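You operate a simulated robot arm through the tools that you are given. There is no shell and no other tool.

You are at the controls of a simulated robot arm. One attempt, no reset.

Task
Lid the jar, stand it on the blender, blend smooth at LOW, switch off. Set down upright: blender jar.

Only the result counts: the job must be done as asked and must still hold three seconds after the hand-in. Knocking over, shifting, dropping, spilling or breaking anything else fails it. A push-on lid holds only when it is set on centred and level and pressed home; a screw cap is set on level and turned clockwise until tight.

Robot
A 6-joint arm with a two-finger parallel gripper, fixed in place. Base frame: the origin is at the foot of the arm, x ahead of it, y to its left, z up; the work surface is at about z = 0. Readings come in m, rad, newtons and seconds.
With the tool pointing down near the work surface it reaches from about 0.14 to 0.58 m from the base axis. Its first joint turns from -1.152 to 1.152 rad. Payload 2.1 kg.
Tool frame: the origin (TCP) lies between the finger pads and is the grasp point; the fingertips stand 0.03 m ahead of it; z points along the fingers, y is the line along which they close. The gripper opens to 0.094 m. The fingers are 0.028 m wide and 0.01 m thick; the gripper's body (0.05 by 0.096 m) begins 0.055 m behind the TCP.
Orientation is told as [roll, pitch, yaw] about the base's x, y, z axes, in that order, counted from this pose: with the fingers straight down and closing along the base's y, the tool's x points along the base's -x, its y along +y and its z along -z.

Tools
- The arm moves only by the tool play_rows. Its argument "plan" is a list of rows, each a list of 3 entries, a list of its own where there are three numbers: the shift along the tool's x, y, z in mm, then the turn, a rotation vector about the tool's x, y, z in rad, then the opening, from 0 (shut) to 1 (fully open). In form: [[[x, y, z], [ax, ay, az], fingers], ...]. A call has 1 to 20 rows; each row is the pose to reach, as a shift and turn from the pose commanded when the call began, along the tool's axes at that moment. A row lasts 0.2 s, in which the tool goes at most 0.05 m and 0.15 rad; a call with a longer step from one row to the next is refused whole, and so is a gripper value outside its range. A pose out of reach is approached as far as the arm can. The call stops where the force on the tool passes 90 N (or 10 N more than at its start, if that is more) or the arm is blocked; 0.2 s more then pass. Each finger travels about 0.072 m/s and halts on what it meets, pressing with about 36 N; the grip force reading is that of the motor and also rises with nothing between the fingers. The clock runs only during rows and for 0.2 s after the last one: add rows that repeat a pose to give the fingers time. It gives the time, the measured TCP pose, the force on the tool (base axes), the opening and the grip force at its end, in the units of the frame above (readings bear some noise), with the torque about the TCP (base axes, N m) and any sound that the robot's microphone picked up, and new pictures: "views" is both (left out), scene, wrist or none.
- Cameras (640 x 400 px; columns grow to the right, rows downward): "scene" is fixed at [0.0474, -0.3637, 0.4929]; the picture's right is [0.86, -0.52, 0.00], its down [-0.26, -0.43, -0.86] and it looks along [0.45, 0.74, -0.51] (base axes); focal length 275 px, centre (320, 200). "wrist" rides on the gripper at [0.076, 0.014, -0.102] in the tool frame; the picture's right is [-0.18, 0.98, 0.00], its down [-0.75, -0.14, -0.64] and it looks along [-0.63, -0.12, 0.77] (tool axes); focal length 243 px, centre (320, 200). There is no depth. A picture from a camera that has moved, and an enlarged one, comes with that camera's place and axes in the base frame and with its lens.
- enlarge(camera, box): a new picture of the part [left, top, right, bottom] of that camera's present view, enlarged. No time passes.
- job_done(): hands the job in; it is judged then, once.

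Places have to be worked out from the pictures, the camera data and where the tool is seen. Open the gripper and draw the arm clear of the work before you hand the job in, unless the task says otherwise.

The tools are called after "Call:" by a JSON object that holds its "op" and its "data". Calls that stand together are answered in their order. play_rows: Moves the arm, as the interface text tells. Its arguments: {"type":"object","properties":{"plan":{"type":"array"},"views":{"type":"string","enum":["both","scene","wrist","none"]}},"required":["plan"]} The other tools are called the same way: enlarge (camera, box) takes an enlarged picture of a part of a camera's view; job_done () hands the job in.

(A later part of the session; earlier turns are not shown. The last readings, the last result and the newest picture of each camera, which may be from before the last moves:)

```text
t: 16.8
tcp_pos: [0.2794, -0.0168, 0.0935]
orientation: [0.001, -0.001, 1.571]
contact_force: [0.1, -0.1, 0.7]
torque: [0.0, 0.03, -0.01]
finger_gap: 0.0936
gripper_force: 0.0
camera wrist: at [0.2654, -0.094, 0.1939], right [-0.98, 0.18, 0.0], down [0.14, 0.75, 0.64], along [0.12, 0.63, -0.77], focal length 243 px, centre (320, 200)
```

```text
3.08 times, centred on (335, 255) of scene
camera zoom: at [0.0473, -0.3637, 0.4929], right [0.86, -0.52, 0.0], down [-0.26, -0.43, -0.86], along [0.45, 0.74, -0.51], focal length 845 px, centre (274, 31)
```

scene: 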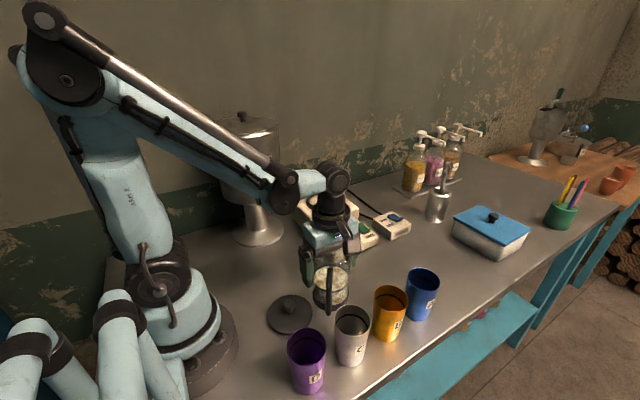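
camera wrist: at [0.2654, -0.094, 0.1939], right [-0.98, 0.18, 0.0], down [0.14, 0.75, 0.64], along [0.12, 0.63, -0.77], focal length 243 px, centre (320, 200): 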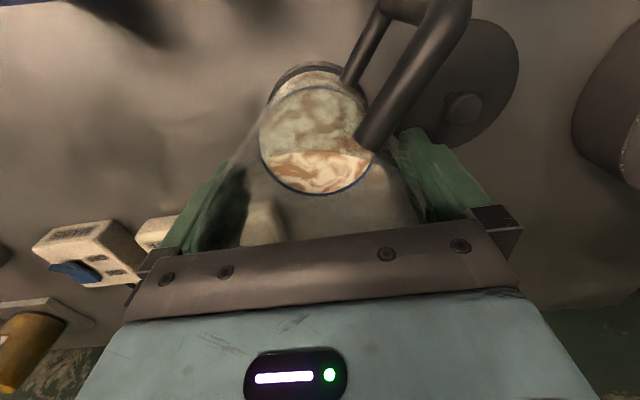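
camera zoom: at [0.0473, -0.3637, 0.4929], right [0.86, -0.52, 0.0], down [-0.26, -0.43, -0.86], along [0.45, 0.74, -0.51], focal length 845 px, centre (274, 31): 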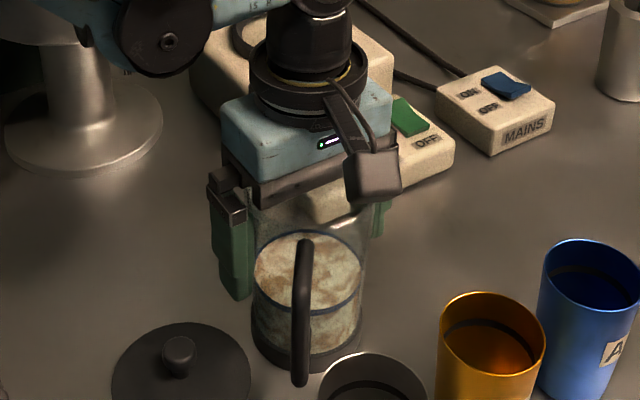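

No contact yet. I close on the jar body slowly and hold to let the grip build.

Call:
{"op": "play_rows", "data": {"plan": [[[0, 0, 0], [0, 0, 0], 0.93], [[0, 0, 0], [0, 0, 0], 0.88], [[0, 0, 0], [0, 0, 0], 0.84], [[0, 0, 0], [0, 0, 0], 0.8], [[0, 0, 0], [0, 0, 0], 0.5], [[0, 0, 0], [0, 0, 0], 0.0], [[0, 0, 0], [0, 0, 0], 0.0]], "views": "both"}}

Call:
{"op": "enlarge", "data": {"camera": "wrist", "box": [160, 40, 480, 260]}}

```text
t: 18.4
tcp_pos: [0.279, -0.0173, 0.0945]
orientation: [-0.001, -0.001, 1.57]
contact_force: [0.2, 0.0, -0.3]
torque: [-0.01, 0.01, 0.01]
finger_gap: 0.0872
gripper_force: 36.4
camera wrist: at [0.2654, -0.094, 0.194], right [-0.98, 0.18, 0.0], down [0.14, 0.75, 0.64], along [0.12, 0.63, -0.77], focal length 243 px, centre (320, 200)
```

scene: 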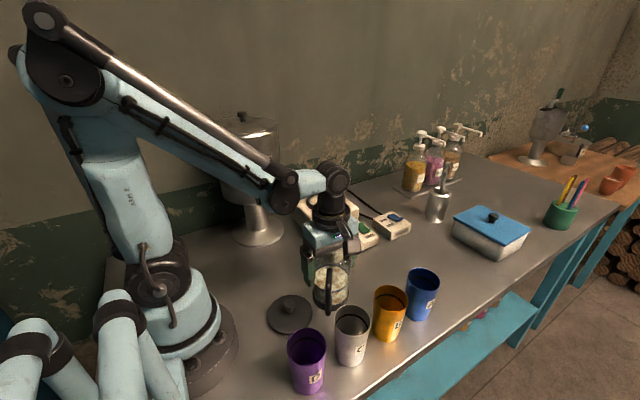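
wrist: 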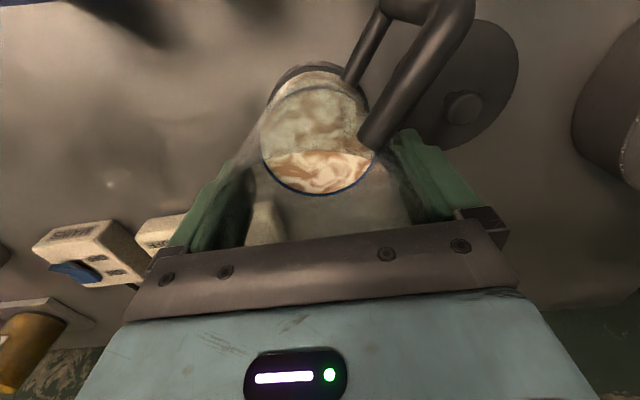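

```text
1.82 times, centred on (320, 150) of wrist
camera zoom: at [0.2654, -0.094, 0.194], right [-0.98, 0.18, 0.0], down [0.14, 0.75, 0.64], along [0.12, 0.63, -0.77], focal length 441 px, centre (320, 291)
```

zoom: 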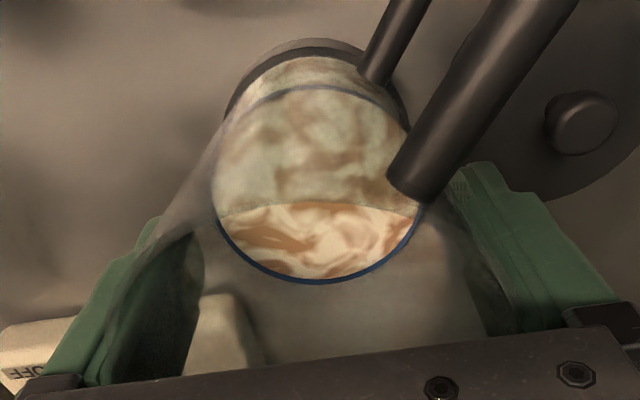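

The jar is gripped at 87 mm with balanced forces, and the images put its axis within ~1–2 mm of the TCP. I lift it 15 mm first to check that it hangs upright without slipping.

Call:
{"op": "play_rows", "data": {"plan": [[[0, 0, -3], [0, 0, 0], 0], [[0, 0, -7], [0, 0, 0], 0], [[0, 0, -11], [0, 0, 0], 0], [[0, 0, -15], [0, 0, 0], 0], [[0, 0, -15], [0, 0, 0], 0]], "views": "both"}}

Call:
{"op": "enlarge", "data": {"camera": "scene", "box": [280, 190, 390, 330]}}

Call:
{"op": "enlarge", "data": {"camera": "wrist", "box": [160, 40, 480, 260]}}

```text
t: 19.6
tcp_pos: [0.2806, -0.0181, 0.1086]
orientation: [-0.001, -0.001, 1.571]
contact_force: [0.3, -0.2, -3.2]
torque: [0.03, 0.0, 0.01]
finger_gap: 0.0872
gripper_force: 36.3
camera wrist: at [0.2661, -0.0949, 0.2099], right [-0.98, 0.18, 0.0], down [0.14, 0.75, 0.64], along [0.12, 0.63, -0.77], focal length 243 px, centre (320, 200)
```

scene: 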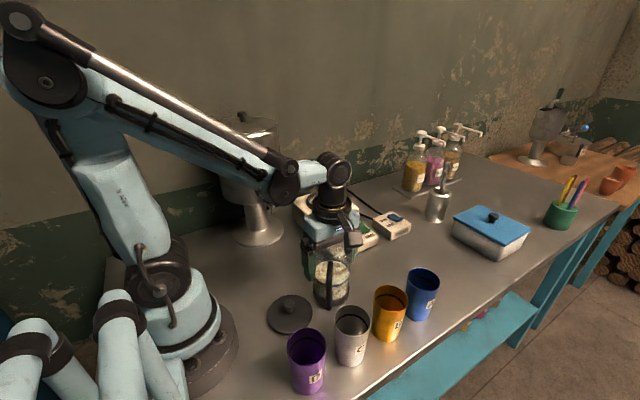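
wrist: 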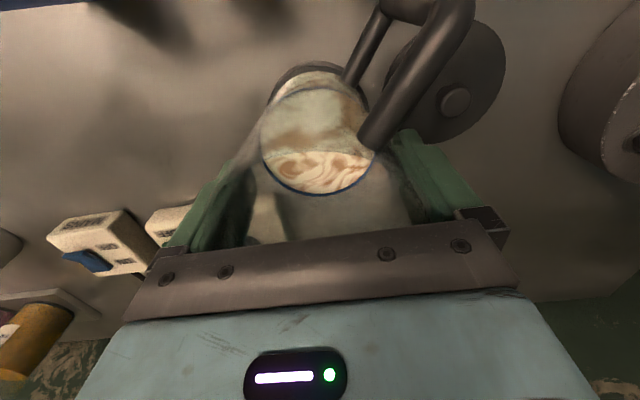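

```text
2.86 times, centred on (335, 260) of scene
camera zoom: at [0.0474, -0.3637, 0.4929], right [0.86, -0.52, 0.0], down [-0.26, -0.43, -0.86], along [0.45, 0.74, -0.51], focal length 785 px, centre (277, 29)
```

zoom: 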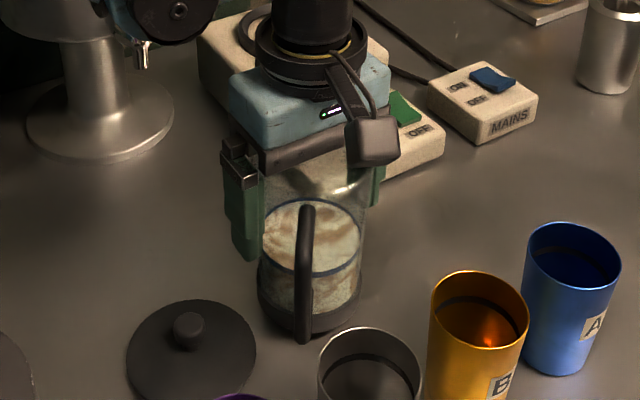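

```text
1.82 times, centred on (320, 150) of wrist
camera zoom: at [0.2661, -0.0949, 0.2099], right [-0.98, 0.18, 0.0], down [0.14, 0.75, 0.64], along [0.12, 0.63, -0.77], focal length 441 px, centre (320, 291)
```

zoom: 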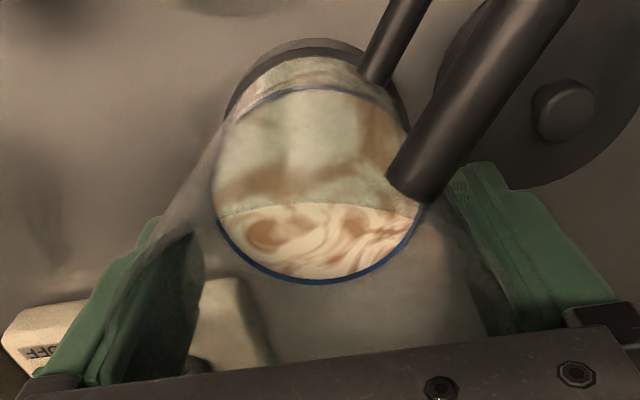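

The jar follows rigidly and hangs upright (about 3 N). I lift it to TCP z≈0.24 and carry it smoothly toward the ring on the blender base at about (0.413, 0.216).

Call:
{"op": "play_rows", "data": {"plan": [[[0, 0, -10], [0, 0, 0], 0], [[0, 0, -30], [0, 0, 0], 0], [[0, 0, -55], [0, 0, 0], 0], [[0, 0, -80], [0, 0, 0], 0], [[0, 0, -105], [0, 0, 0], 0], [[0, 0, -125], [0, 0, 0], 0], [[-8, -5, -131], [0, 0, 0], 0], [[-25, -14, -131], [0, 0, 0], 0], [[-47, -27, -131], [0, 0, 0], 0], [[-70, -40, -131], [0, 0, 0], 0], [[-93, -53, -131], [0, 0, 0], 0], [[-116, -66, -131], [0, 0, 0], 0], [[-139, -79, -131], [0, 0, 0], 0], [[-162, -92, -131], [0, 0, 0], 0], [[-185, -105, -131], [0, 0, 0], 0], [[-206, -117, -131], [0, 0, 0], 0], [[-222, -127, -131], [0, 0, 0], 0], [[-231, -132, -131], [0, 0, 0], 0], [[-234.5, -133.6, -131], [0, 0, 0], 0], [[-234.5, -133.6, -131], [0, 0, 0], 0]], "views": "both"}}

Call:
{"op": "enlarge", "data": {"camera": "scene", "box": [270, 130, 430, 270]}}

Call:
{"op": "enlarge", "data": {"camera": "wrist", "box": [160, 40, 480, 260]}}

```text
t: 23.8
tcp_pos: [0.4142, 0.2178, 0.2413]
orientation: [0.001, -0.002, 1.572]
contact_force: [0.5, 0.1, -4.0]
torque: [0.02, -0.02, -0.03]
finger_gap: 0.0871
gripper_force: 36.2
camera wrist: at [0.4005, 0.1406, 0.341], right [-0.98, 0.18, 0.0], down [0.14, 0.75, 0.64], along [0.12, 0.63, -0.77], focal length 243 px, centre (320, 200)
```

scene: 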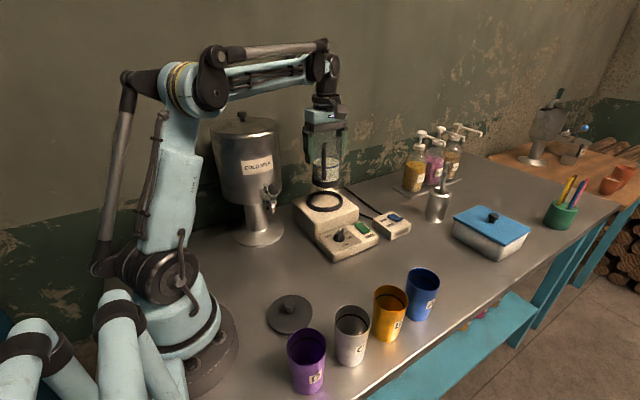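
wrist: 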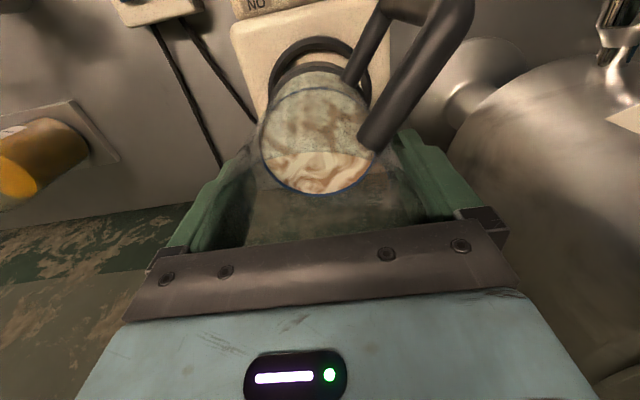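

```text
2.86 times, centred on (350, 200) of scene
camera zoom: at [0.0474, -0.3637, 0.4929], right [0.86, -0.52, 0.0], down [-0.26, -0.43, -0.86], along [0.45, 0.74, -0.51], focal length 785 px, centre (234, 200)
```

zoom: 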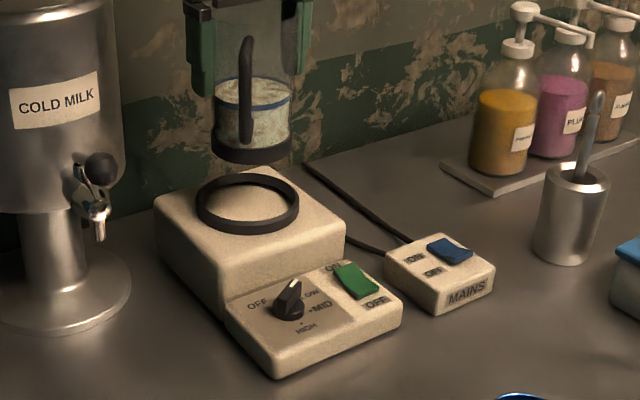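

```text
1.82 times, centred on (320, 150) of wrist
camera zoom: at [0.4005, 0.1406, 0.341], right [-0.98, 0.18, 0.0], down [0.14, 0.75, 0.64], along [0.12, 0.63, -0.77], focal length 441 px, centre (320, 291)
```

zoom: 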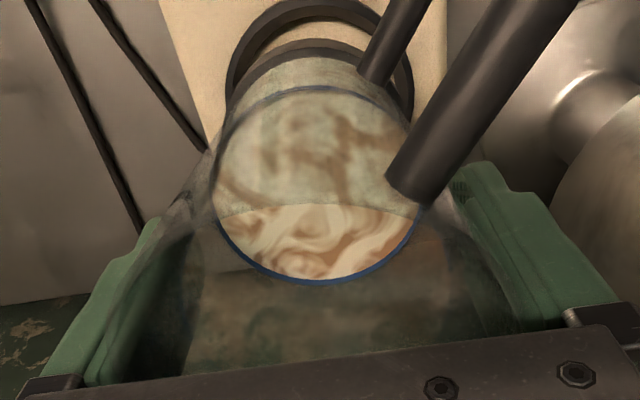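

The jar hovers above the ring. I zoom in strongly on ring and jar base in both views to align them.

Call:
{"op": "enlarge", "data": {"camera": "scene", "box": [295, 160, 365, 220]}}

Call:
{"op": "enlarge", "data": {"camera": "wrist", "box": [255, 20, 385, 120]}}

Call:
{"op": "enlarge", "data": {"camera": "scene", "box": [310, 205, 410, 270]}}

```text
6.67 times, centred on (330, 190) of scene
camera zoom: at [0.0474, -0.3637, 0.4929], right [0.86, -0.52, 0.0], down [-0.26, -0.43, -0.86], along [0.45, 0.74, -0.51], focal length 1831 px, centre (253, 267)
```

zoom: 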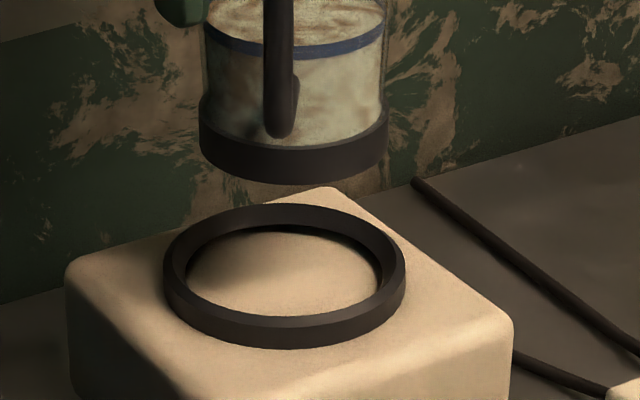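

```text
4.00 times, centred on (320, 70) of wrist
camera zoom: at [0.4005, 0.1406, 0.341], right [-0.98, 0.18, 0.0], down [0.14, 0.75, 0.64], along [0.12, 0.63, -0.77], focal length 970 px, centre (320, 720)
```

zoom: 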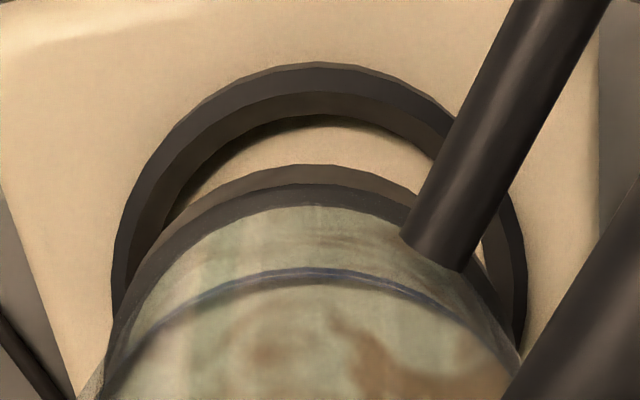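

```text
6.15 times, centred on (360, 238) of scene
camera zoom: at [0.0474, -0.3637, 0.4929], right [0.86, -0.52, 0.0], down [-0.26, -0.43, -0.86], along [0.45, 0.74, -0.51], focal length 1690 px, centre (74, -31)
```

zoom: 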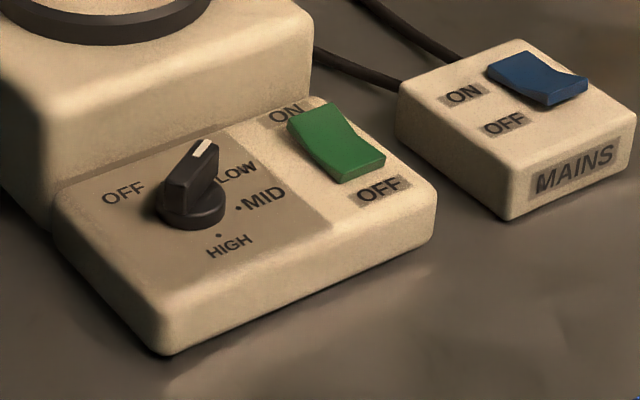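

Both views show jar base and ring clearly; I enlarge once more to measure edges precisely.

Call:
{"op": "enlarge", "data": {"camera": "scene", "box": [310, 170, 342, 192]}}

Call:
{"op": "enlarge", "data": {"camera": "scene", "box": [308, 186, 344, 216]}}

Call:
{"op": "enlarge", "data": {"camera": "wrist", "box": [270, 30, 395, 110]}}

```text
16.00 times, centred on (326, 181) of scene
camera zoom: at [0.0474, -0.3637, 0.4929], right [0.86, -0.52, 0.0], down [-0.26, -0.43, -0.86], along [0.45, 0.74, -0.51], focal length 4395 px, centre (224, 504)
```

zoom: 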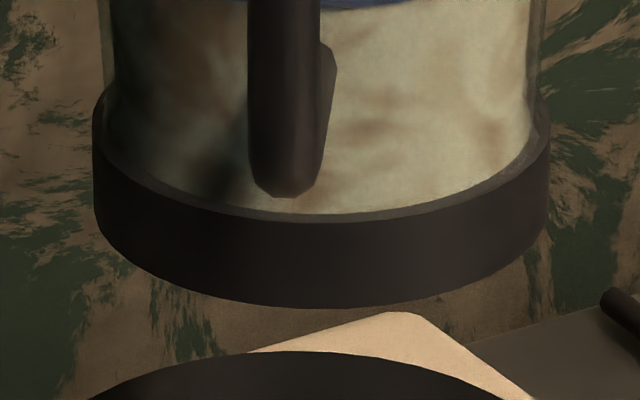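

```text
13.33 times, centred on (326, 201) of scene
camera zoom: at [0.0474, -0.3637, 0.4929], right [0.86, -0.52, 0.0], down [-0.26, -0.43, -0.86], along [0.45, 0.74, -0.51], focal length 3663 px, centre (240, 187)
```

zoom: 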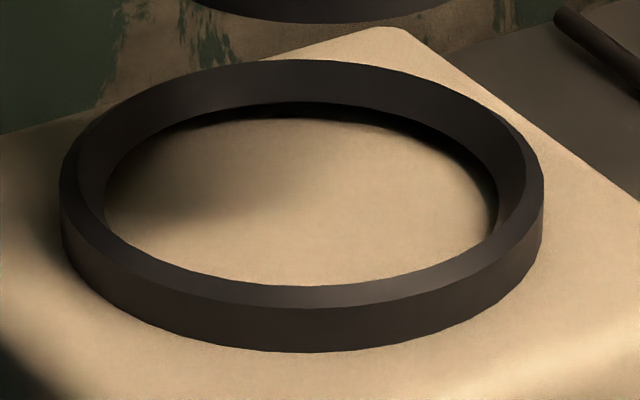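

```text
5.00 times, centred on (332, 70) of wrist
camera zoom: at [0.4005, 0.1406, 0.341], right [-0.98, 0.18, 0.0], down [0.14, 0.75, 0.64], along [0.12, 0.63, -0.77], focal length 1213 px, centre (258, 850)
```

zoom: 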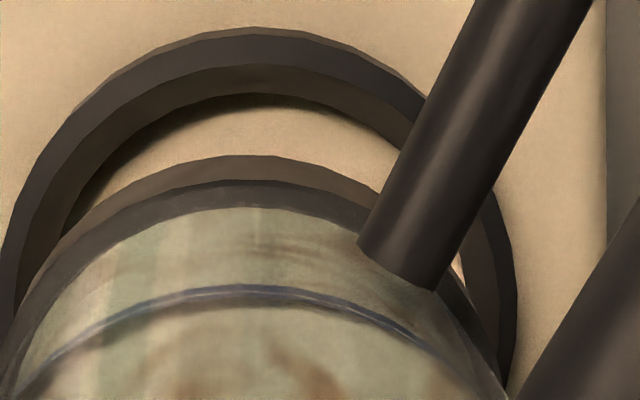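

Measured relative offsets: the ring centre lies about 4–4.5 mm further in +y and ~1.4 mm toward -x from the jar's base. I shift by that and lower until the jar bottom is ~10 mm above the ring, then recheck.

Call:
{"op": "play_rows", "data": {"plan": [[[-2, 0.7, 5], [0, 0, 0], 0], [[-4.5, 1.4, 18], [0, 0, 0], 0], [[-4.5, 1.4, 32], [0, 0, 0], 0], [[-4.5, 1.4, 44], [0, 0, 0], 0], [[-4.5, 1.4, 47], [0, 0, 0], 0], [[-4.5, 1.4, 47], [0, 0, 0], 0]], "views": "both"}}

Call:
{"op": "enlarge", "data": {"camera": "scene", "box": [300, 176, 350, 216]}}

Call:
{"op": "enlarge", "data": {"camera": "wrist", "box": [255, 40, 385, 120]}}

```text
t: 25.2
tcp_pos: [0.411, 0.2202, 0.1918]
orientation: [-0.002, 0.001, 1.57]
contact_force: [-0.6, 0.5, -3.1]
torque: [0.02, -0.02, 0.0]
finger_gap: 0.087
gripper_force: 35.7
camera wrist: at [0.398, 0.1438, 0.2936], right [-0.98, 0.18, 0.0], down [0.14, 0.75, 0.64], along [0.12, 0.63, -0.77], focal length 243 px, centre (320, 200)
```

scene: 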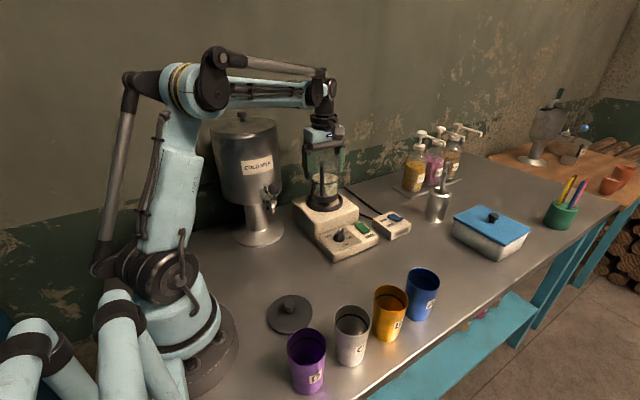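
wrist: 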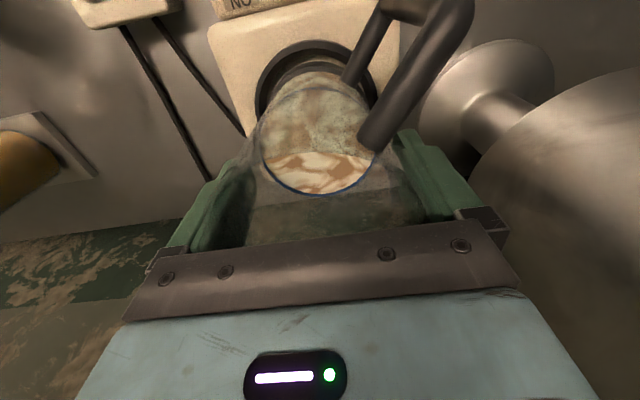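

```text
10.00 times, centred on (325, 196) of scene
camera zoom: at [0.0474, -0.3637, 0.4929], right [0.86, -0.52, 0.0], down [-0.26, -0.43, -0.86], along [0.45, 0.74, -0.51], focal length 2747 px, centre (270, 240)
```

zoom: 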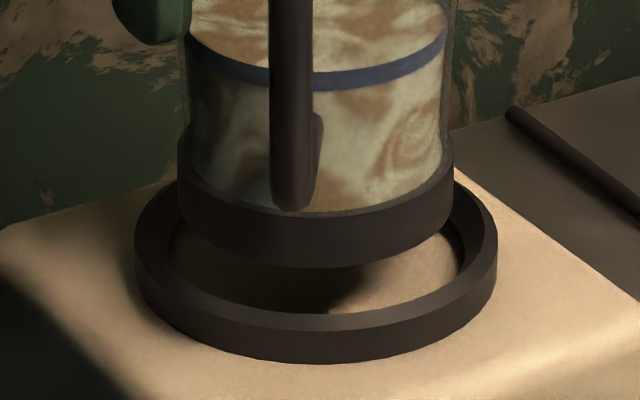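

```text
4.92 times, centred on (320, 80) of wrist
camera zoom: at [0.398, 0.1438, 0.2936], right [-0.98, 0.18, 0.0], down [0.14, 0.75, 0.64], along [0.12, 0.63, -0.77], focal length 1194 px, centre (320, 791)
```

zoom: 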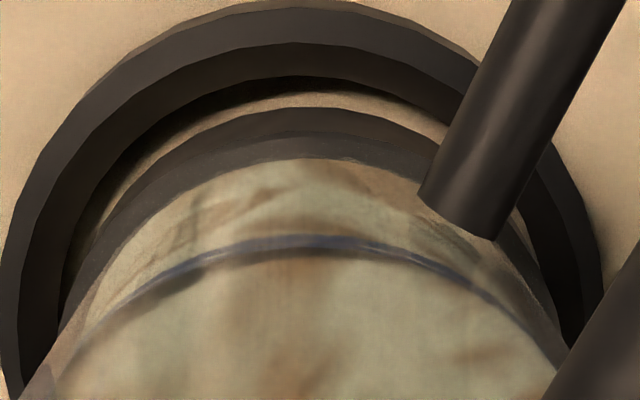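

Alignment is now close: remaining correction is about +1.8 mm in x and +1.8 mm in y. I apply it, lower 4 mm more, and check again.

Call:
{"op": "play_rows", "data": {"plan": [[[-1, -1, 0], [0, 0, 0], 0], [[-1.8, -1.8, 2], [0, 0, 0], 0], [[-1.8, -1.8, 4], [0, 0, 0], 0], [[-1.8, -1.8, 4], [0, 0, 0], 0], [[-1.8, -1.8, 4], [0, 0, 0], 0]], "views": "both"}}

Call:
{"op": "enlarge", "data": {"camera": "scene", "box": [300, 176, 350, 216]}}

Call:
{"op": "enlarge", "data": {"camera": "wrist", "box": [240, 30, 400, 130]}}

```text
t: 26.4
tcp_pos: [0.4138, 0.2231, 0.1893]
orientation: [-0.001, -0.001, 1.571]
contact_force: [-0.5, -0.2, -3.5]
torque: [0.05, 0.04, 0.01]
finger_gap: 0.087
gripper_force: 35.9
camera wrist: at [0.3998, 0.1463, 0.2899], right [-0.98, 0.18, 0.0], down [0.14, 0.75, 0.64], along [0.12, 0.63, -0.77], focal length 243 px, centre (320, 200)
```

scene: 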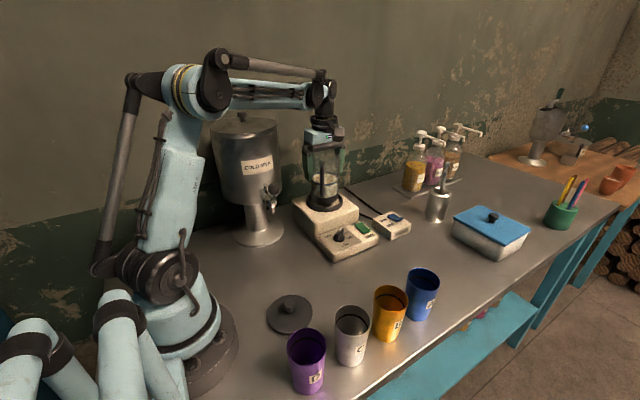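
wrist: 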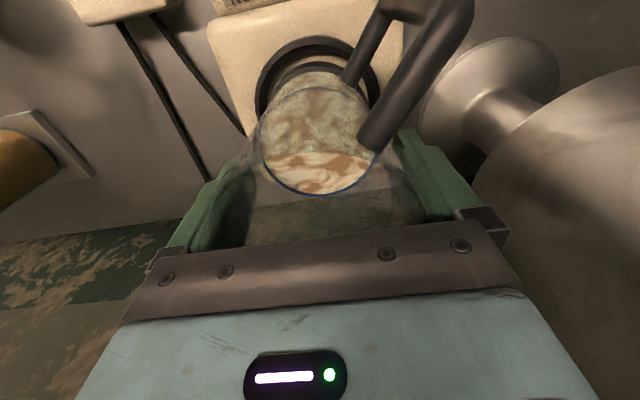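

```text
10.00 times, centred on (325, 196) of scene
camera zoom: at [0.0474, -0.3637, 0.4929], right [0.86, -0.52, 0.0], down [-0.26, -0.43, -0.86], along [0.45, 0.74, -0.51], focal length 2747 px, centre (270, 240)
```

zoom: 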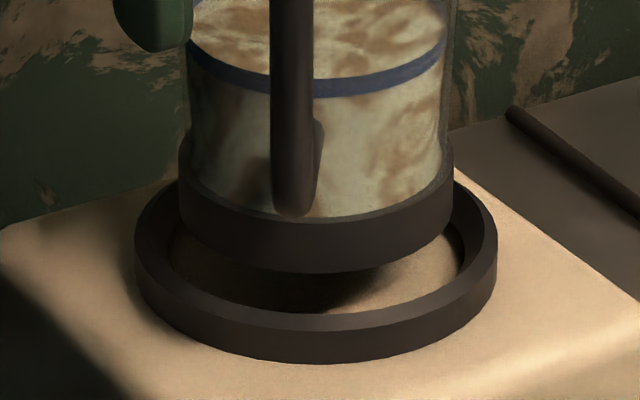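

```text
4.00 times, centred on (320, 80) of wrist
camera zoom: at [0.3998, 0.1463, 0.2899], right [-0.98, 0.18, 0.0], down [0.14, 0.75, 0.64], along [0.12, 0.63, -0.77], focal length 970 px, centre (320, 680)
```

zoom: 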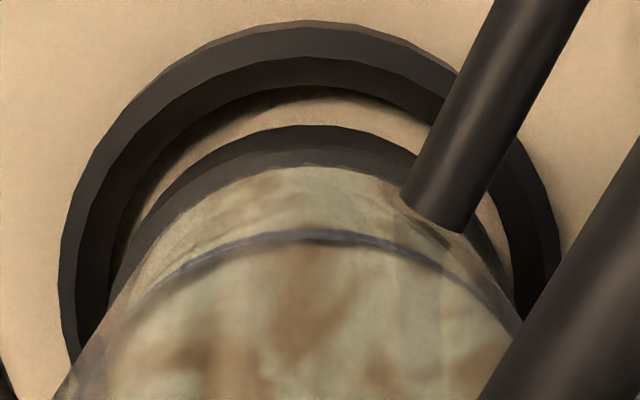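

The jar is now within about 1 mm of the ring's centre (slightly too far in +y). I correct 1 mm and lower 14 mm slowly into the ring, watching the force.

Call:
{"op": "play_rows", "data": {"plan": [[[1, -0.3, 0], [0, 0, 0], 0], [[1, -0.3, 3], [0, 0, 0], 0], [[1, -0.3, 6], [0, 0, 0], 0], [[1, -0.3, 9], [0, 0, 0], 0], [[1, -0.3, 11], [0, 0, 0], 0], [[1, -0.3, 13], [0, 0, 0], 0], [[1, -0.3, 13], [0, 0, 0], 0]], "views": "both"}}

Call:
{"op": "enlarge", "data": {"camera": "scene", "box": [300, 176, 350, 216]}}

Call:
{"op": "enlarge", "data": {"camera": "wrist", "box": [240, 30, 400, 130]}}

```text
t: 28.0
tcp_pos: [0.4153, 0.2225, 0.1762]
orientation: [0.001, 0.001, 1.571]
contact_force: [0.1, -0.2, -2.8]
torque: [0.06, -0.03, 0.01]
finger_gap: 0.0871
gripper_force: 35.9
camera wrist: at [0.4006, 0.1456, 0.277], right [-0.98, 0.18, 0.0], down [0.14, 0.75, 0.64], along [0.12, 0.63, -0.77], focal length 243 px, centre (320, 200)
```

scene: 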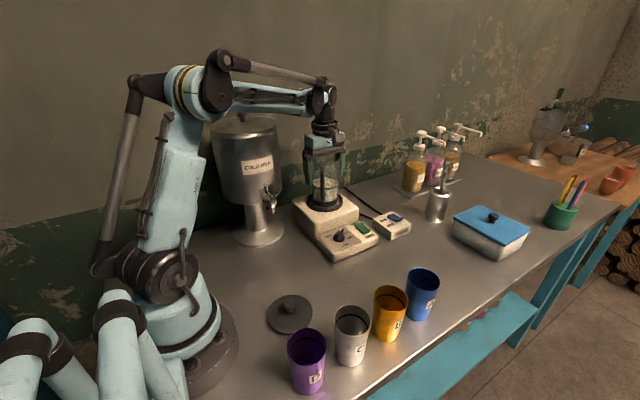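
wrist: 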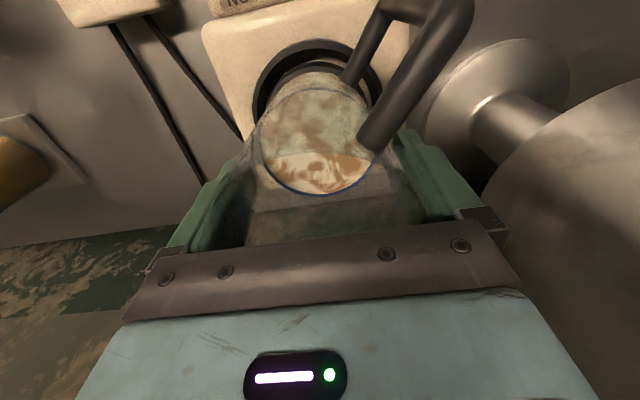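

```text
10.00 times, centred on (325, 196) of scene
camera zoom: at [0.0474, -0.3637, 0.4929], right [0.86, -0.52, 0.0], down [-0.26, -0.43, -0.86], along [0.45, 0.74, -0.51], focal length 2747 px, centre (270, 240)
```

zoom: 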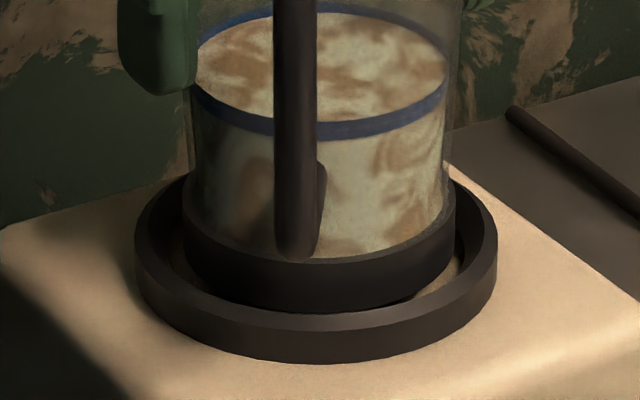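

```text
4.00 times, centred on (320, 80) of wrist
camera zoom: at [0.4006, 0.1456, 0.277], right [-0.98, 0.18, 0.0], down [0.14, 0.75, 0.64], along [0.12, 0.63, -0.77], focal length 970 px, centre (320, 680)
```

zoom: 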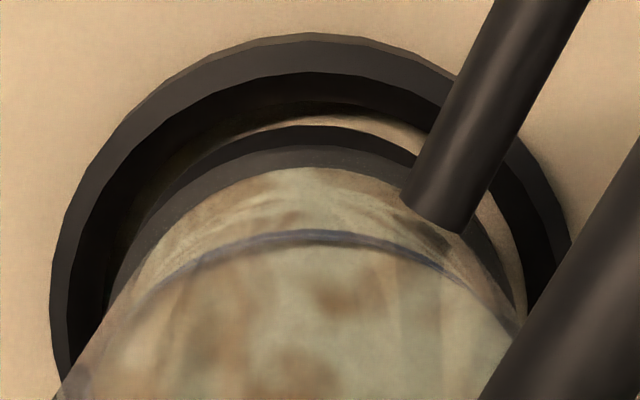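

The jar bottom is inside the ring without contact. I go on lowering by 1 mm per row, checking the force in short calls.

Call:
{"op": "play_rows", "data": {"plan": [[[0, 0, 1], [0, 0, 0], 0], [[0, 0, 2], [0, 0, 0], 0], [[0, 0, 3], [0, 0, 0], 0], [[0, 0, 4], [0, 0, 0], 0], [[0, 0, 4], [0, 0, 0], 0]], "views": "none"}}

```text
t: 29.2
tcp_pos: [0.4139, 0.2221, 0.1719]
orientation: [-0.001, -0.001, 1.569]
contact_force: [0.5, -0.7, -3.7]
torque: [-0.01, 0.0, 0.02]
finger_gap: 0.0868
gripper_force: 36.2
```

No contact yet (still carrying about 3.5 N). I lower 3 mm more in 1 mm steps.

Call:
{"op": "play_rows", "data": {"plan": [[[0, 0, 1], [0, 0, 0], 0], [[0, 0, 2], [0, 0, 0], 0], [[0, 0, 3], [0, 0, 0], 0], [[0, 0, 3], [0, 0, 0], 0]], "views": "both"}}

Call:
{"op": "enlarge", "data": {"camera": "scene", "box": [300, 176, 350, 216]}}

Call:
{"op": "enlarge", "data": {"camera": "wrist", "box": [240, 30, 400, 130]}}

```text
t: 30.2
tcp_pos: [0.4148, 0.2222, 0.1675]
orientation: [0.0, 0.0, 1.571]
contact_force: [0.7, 0.4, -2.9]
torque: [0.04, 0.0, 0.04]
finger_gap: 0.0871
gripper_force: 36.2
camera wrist: at [0.4001, 0.1454, 0.2691], right [-0.98, 0.18, 0.0], down [0.14, 0.75, 0.64], along [0.12, 0.63, -0.77], focal length 243 px, centre (320, 200)
```

scene: 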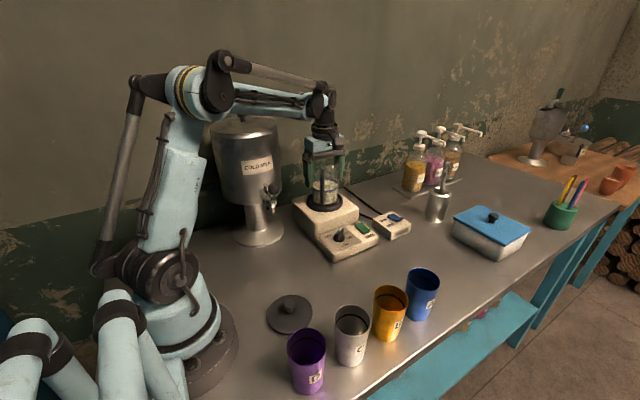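
wrist: 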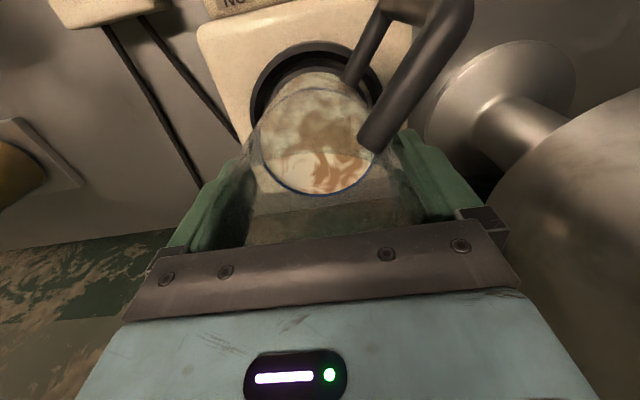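

```text
10.00 times, centred on (325, 196) of scene
camera zoom: at [0.0474, -0.3637, 0.4929], right [0.86, -0.52, 0.0], down [-0.26, -0.43, -0.86], along [0.45, 0.74, -0.51], focal length 2747 px, centre (270, 240)
```

zoom: 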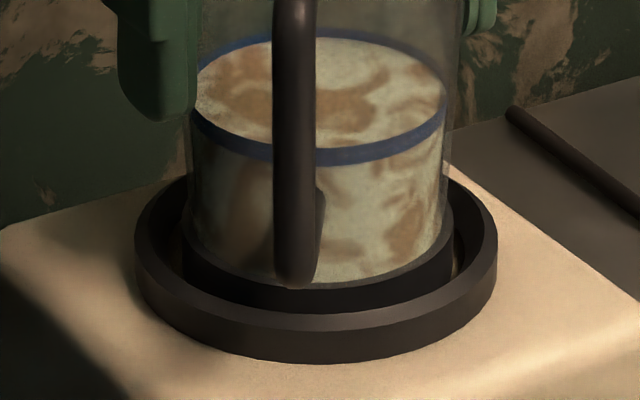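

```text
4.00 times, centred on (320, 80) of wrist
camera zoom: at [0.4001, 0.1454, 0.2691], right [-0.98, 0.18, 0.0], down [0.14, 0.75, 0.64], along [0.12, 0.63, -0.77], focal length 970 px, centre (320, 680)
```

zoom: 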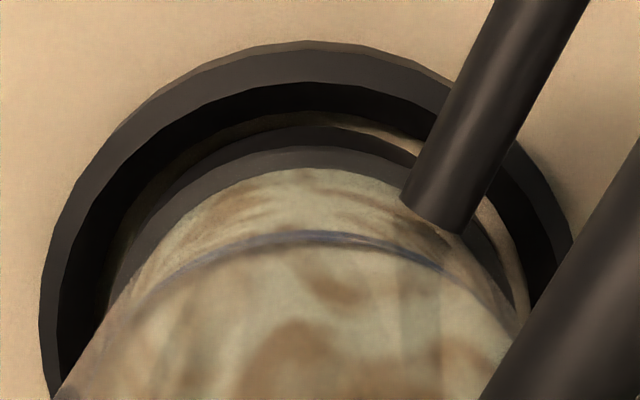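

The base is well centred in the ring and still carried by the hand. I continue down in 1 mm steps.

Call:
{"op": "play_rows", "data": {"plan": [[[0, 0, 1], [0, 0, 0], 0], [[0, 0, 2], [0, 0, 0], 0], [[0, 0, 2], [0, 0, 0], 0]], "views": "none"}}

```text
t: 31.0
tcp_pos: [0.4144, 0.2219, 0.1675]
orientation: [-0.001, 0.0, 1.571]
contact_force: [7.6, -2.3, 21.2]
torque: [-0.19, 0.2, 0.04]
finger_gap: 0.0867
gripper_force: 36.1
```

Contact: about 21 N upward now. I look closely to see whether the jar is seated on the floor of the ring.

Call:
{"op": "play_rows", "data": {"plan": [[[0, 0, -0.8], [0, 0, 0], 0], [[0, 0, -0.8], [0, 0, 0], 0]], "views": "both"}}

Call:
{"op": "enlarge", "data": {"camera": "scene", "box": [300, 176, 350, 216]}}

Call:
{"op": "enlarge", "data": {"camera": "wrist", "box": [240, 30, 400, 130]}}

```text
t: 31.6
tcp_pos: [0.4138, 0.2221, 0.1669]
orientation: [-0.001, -0.002, 1.57]
contact_force: [-1.1, 0.2, -3.5]
torque: [0.04, -0.01, 0.04]
finger_gap: 0.0867
gripper_force: 35.6
camera wrist: at [0.4003, 0.1456, 0.2678], right [-0.98, 0.18, 0.0], down [0.14, 0.75, 0.64], along [0.12, 0.63, -0.77], focal length 243 px, centre (320, 200)
```

scene: 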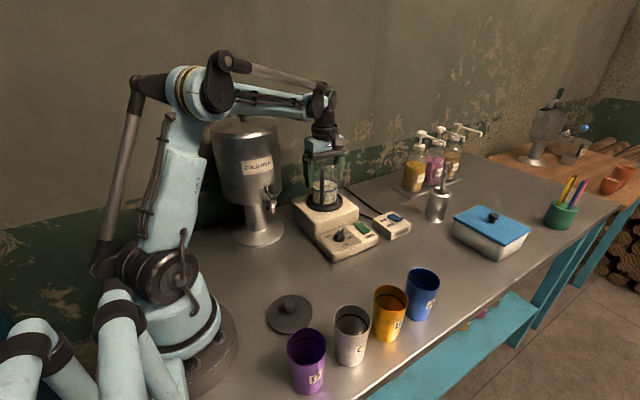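
wrist: 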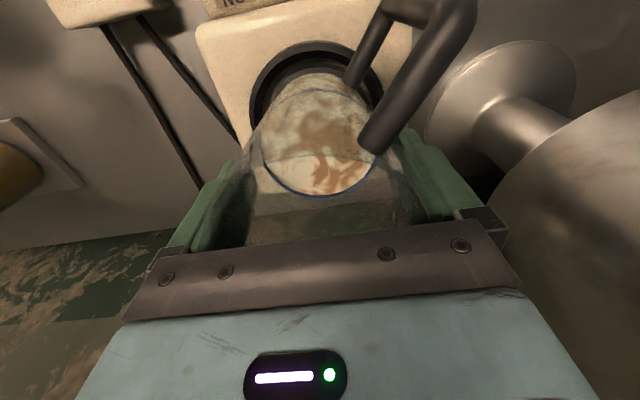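

```text
10.00 times, centred on (325, 196) of scene
camera zoom: at [0.0474, -0.3637, 0.4929], right [0.86, -0.52, 0.0], down [-0.26, -0.43, -0.86], along [0.45, 0.74, -0.51], focal length 2747 px, centre (270, 240)
```

zoom: 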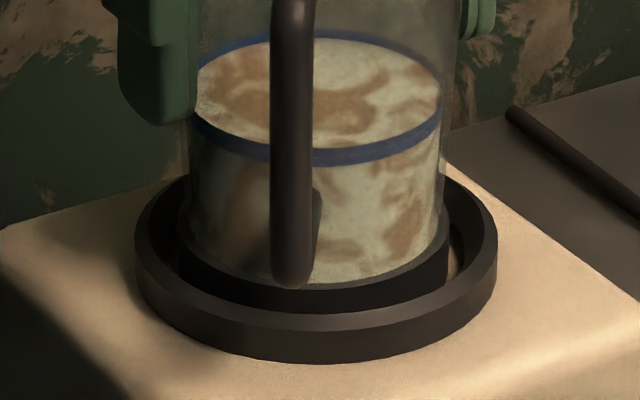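

```text
4.00 times, centred on (320, 80) of wrist
camera zoom: at [0.4003, 0.1456, 0.2678], right [-0.98, 0.18, 0.0], down [0.14, 0.75, 0.64], along [0.12, 0.63, -0.77], focal length 970 px, centre (320, 680)
```

zoom: 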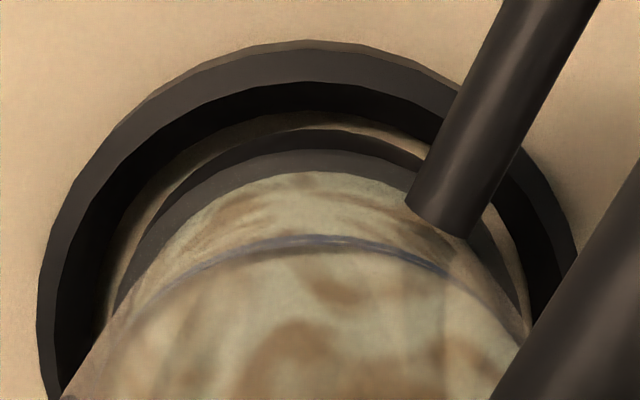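

The jar's bottom is at the floor level of the ring (≈0.075) and centred; it only needs a fraction of a millimetre. I lower 0.6 mm and open the fingers gradually.

Call:
{"op": "play_rows", "data": {"plan": [[[0, 0, 0.6], [0, 0, 0], 0], [[0, 0, 0.6], [0, 0, 0], 0], [[0, 0, 0.6], [0, 0, 0], 0.93], [[0, 0, 0.6], [0, 0, 0], 0.97], [[0, 0, 0.6], [0, 0, 0], 1], [[0, 0, 0.6], [0, 0, 0], 1]], "views": "both"}}

Call:
{"op": "enlarge", "data": {"camera": "scene", "box": [290, 136, 370, 216]}}

Call:
{"op": "enlarge", "data": {"camera": "wrist", "box": [160, 40, 480, 260]}}

```text
t: 33.0
tcp_pos: [0.414, 0.2212, 0.167]
orientation: [-0.001, 0.001, 1.571]
contact_force: [0.5, -0.3, 0.7]
torque: [-0.03, 0.01, -0.02]
finger_gap: 0.0939
gripper_force: 0.2
camera wrist: at [0.4005, 0.1452, 0.2678], right [-0.98, 0.18, 0.0], down [0.14, 0.75, 0.64], along [0.12, 0.63, -0.77], focal length 243 px, centre (320, 200)
```

scene: 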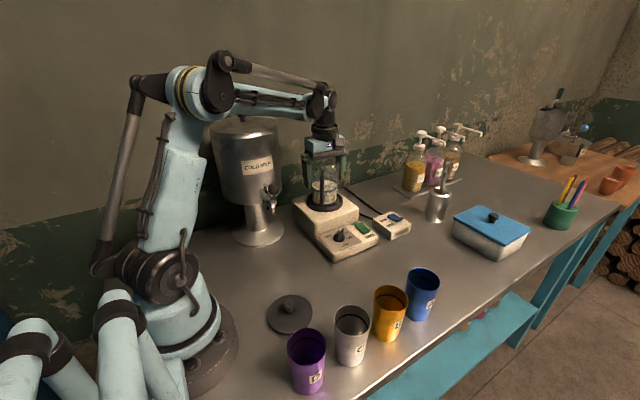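
wrist: 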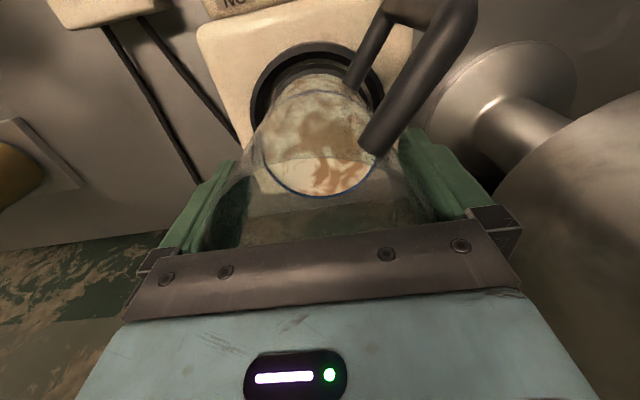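

```text
5.00 times, centred on (330, 176) of scene
camera zoom: at [0.0474, -0.3637, 0.4929], right [0.86, -0.52, 0.0], down [-0.26, -0.43, -0.86], along [0.45, 0.74, -0.51], focal length 1374 px, centre (270, 320)
```

zoom: 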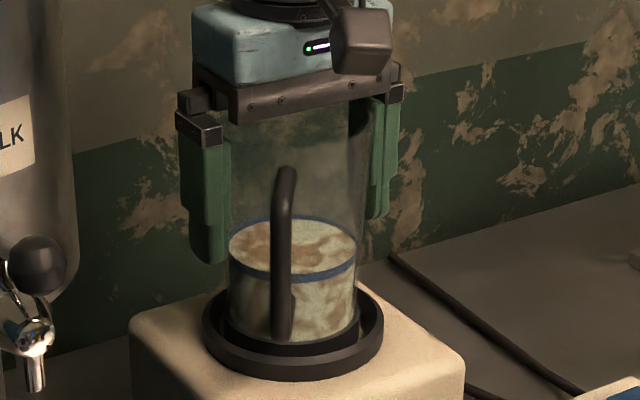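

```text
1.82 times, centred on (320, 150) of wrist
camera zoom: at [0.4005, 0.1452, 0.2678], right [-0.98, 0.18, 0.0], down [0.14, 0.75, 0.64], along [0.12, 0.63, -0.77], focal length 441 px, centre (320, 291)
```

zoom: 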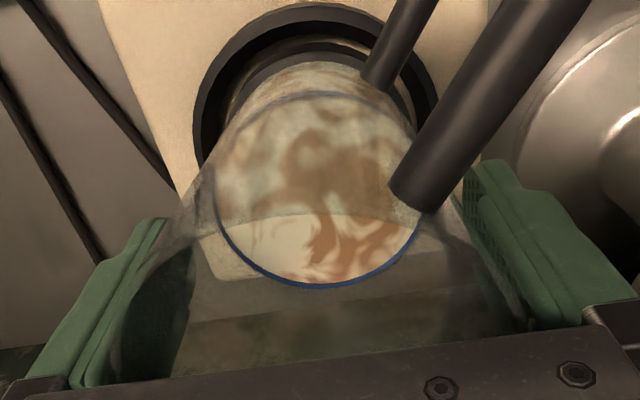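

The jar is released with no residual force. I zoom on its base to make sure it sits flat in the ring before lifting the hand.

Call:
{"op": "enlarge", "data": {"camera": "scene", "box": [300, 176, 350, 216]}}

Call:
{"op": "enlarge", "data": {"camera": "wrist", "box": [240, 30, 400, 130]}}

Call:
{"op": "enlarge", "data": {"camera": "scene", "box": [295, 140, 355, 190]}}

```text
10.00 times, centred on (325, 196) of scene
camera zoom: at [0.0474, -0.3637, 0.4929], right [0.86, -0.52, 0.0], down [-0.26, -0.43, -0.86], along [0.45, 0.74, -0.51], focal length 2747 px, centre (270, 240)
```

zoom: 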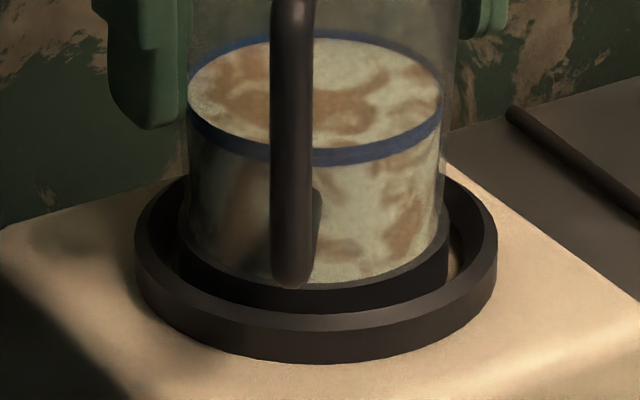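

```text
4.00 times, centred on (320, 80) of wrist
camera zoom: at [0.4005, 0.1452, 0.2678], right [-0.98, 0.18, 0.0], down [0.14, 0.75, 0.64], along [0.12, 0.63, -0.77], focal length 970 px, centre (320, 680)
```

zoom: 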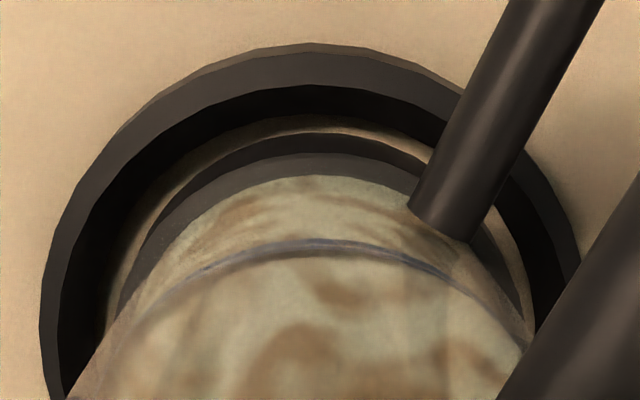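

```text
8.00 times, centred on (325, 165) of scene
camera zoom: at [0.0474, -0.3637, 0.4929], right [0.86, -0.52, 0.0], down [-0.26, -0.43, -0.86], along [0.45, 0.74, -0.51], focal length 2198 px, centre (280, 480)
```

zoom: 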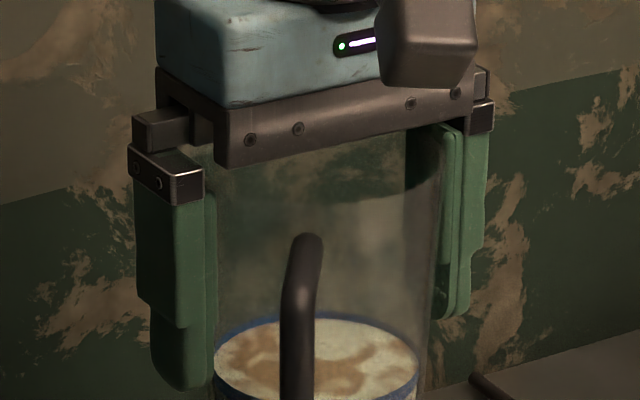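

The jar sits flat in the ring and the fingers are clear on both sides. I lift the hand straight up slowly until it is well above the rim.

Call:
{"op": "play_rows", "data": {"plan": [[[0, 0, -5], [0, 0, 0], 1], [[0, 0, -12], [0, 0, 0], 1], [[0, 0, -22], [0, 0, 0], 1], [[0, 0, -34], [0, 0, 0], 1], [[0, 0, -48], [0, 0, 0], 1], [[0, 0, -64], [0, 0, 0], 1], [[0, 0, -80], [0, 0, 0], 1], [[0, 0, -100], [0, 0, 0], 1], [[0, 0, -125], [0, 0, 0], 1], [[0, 0, -125], [0, 0, 0], 1]], "views": "both"}}

Call:
{"op": "enlarge", "data": {"camera": "scene", "box": [290, 130, 370, 220]}}

Call:
{"op": "enlarge", "data": {"camera": "wrist", "box": [220, 0, 420, 160]}}

```text
t: 35.2
tcp_pos: [0.414, 0.2225, 0.2943]
orientation: [0.0, -0.001, 1.571]
contact_force: [-0.3, -0.3, 0.0]
torque: [-0.01, -0.02, 0.02]
finger_gap: 0.0941
gripper_force: 0.2
camera wrist: at [0.3998, 0.146, 0.3932], right [-0.98, 0.18, 0.0], down [0.14, 0.75, 0.64], along [0.12, 0.63, -0.77], focal length 243 px, centre (320, 200)
```

scene: 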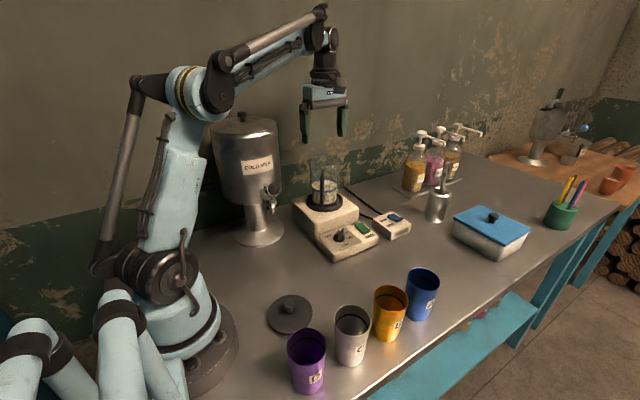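
wrist: 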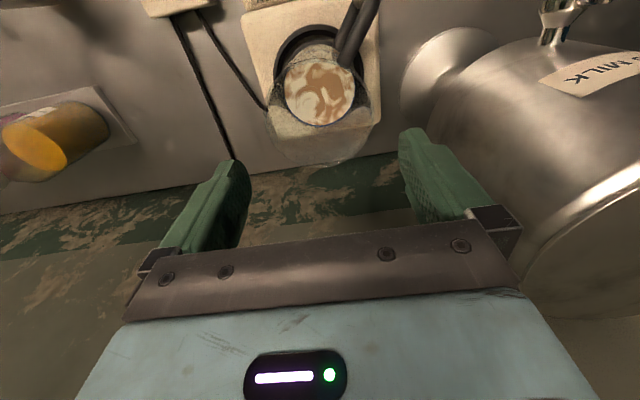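

```text
4.44 times, centred on (330, 175) of scene
camera zoom: at [0.0474, -0.3637, 0.4929], right [0.86, -0.52, 0.0], down [-0.26, -0.43, -0.86], along [0.45, 0.74, -0.51], focal length 1221 px, centre (276, 311)
```

zoom: 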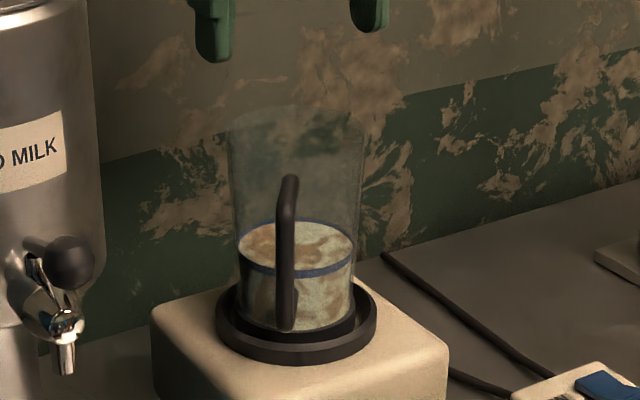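

```text
2.50 times, centred on (320, 80) of wrist
camera zoom: at [0.3998, 0.146, 0.3932], right [-0.98, 0.18, 0.0], down [0.14, 0.75, 0.64], along [0.12, 0.63, -0.77], focal length 606 px, centre (320, 500)
```

zoom: 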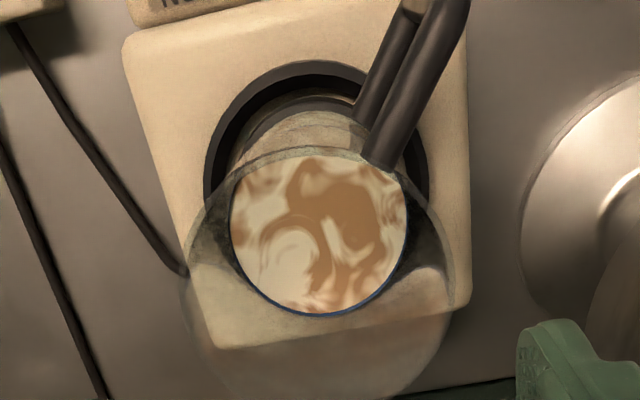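

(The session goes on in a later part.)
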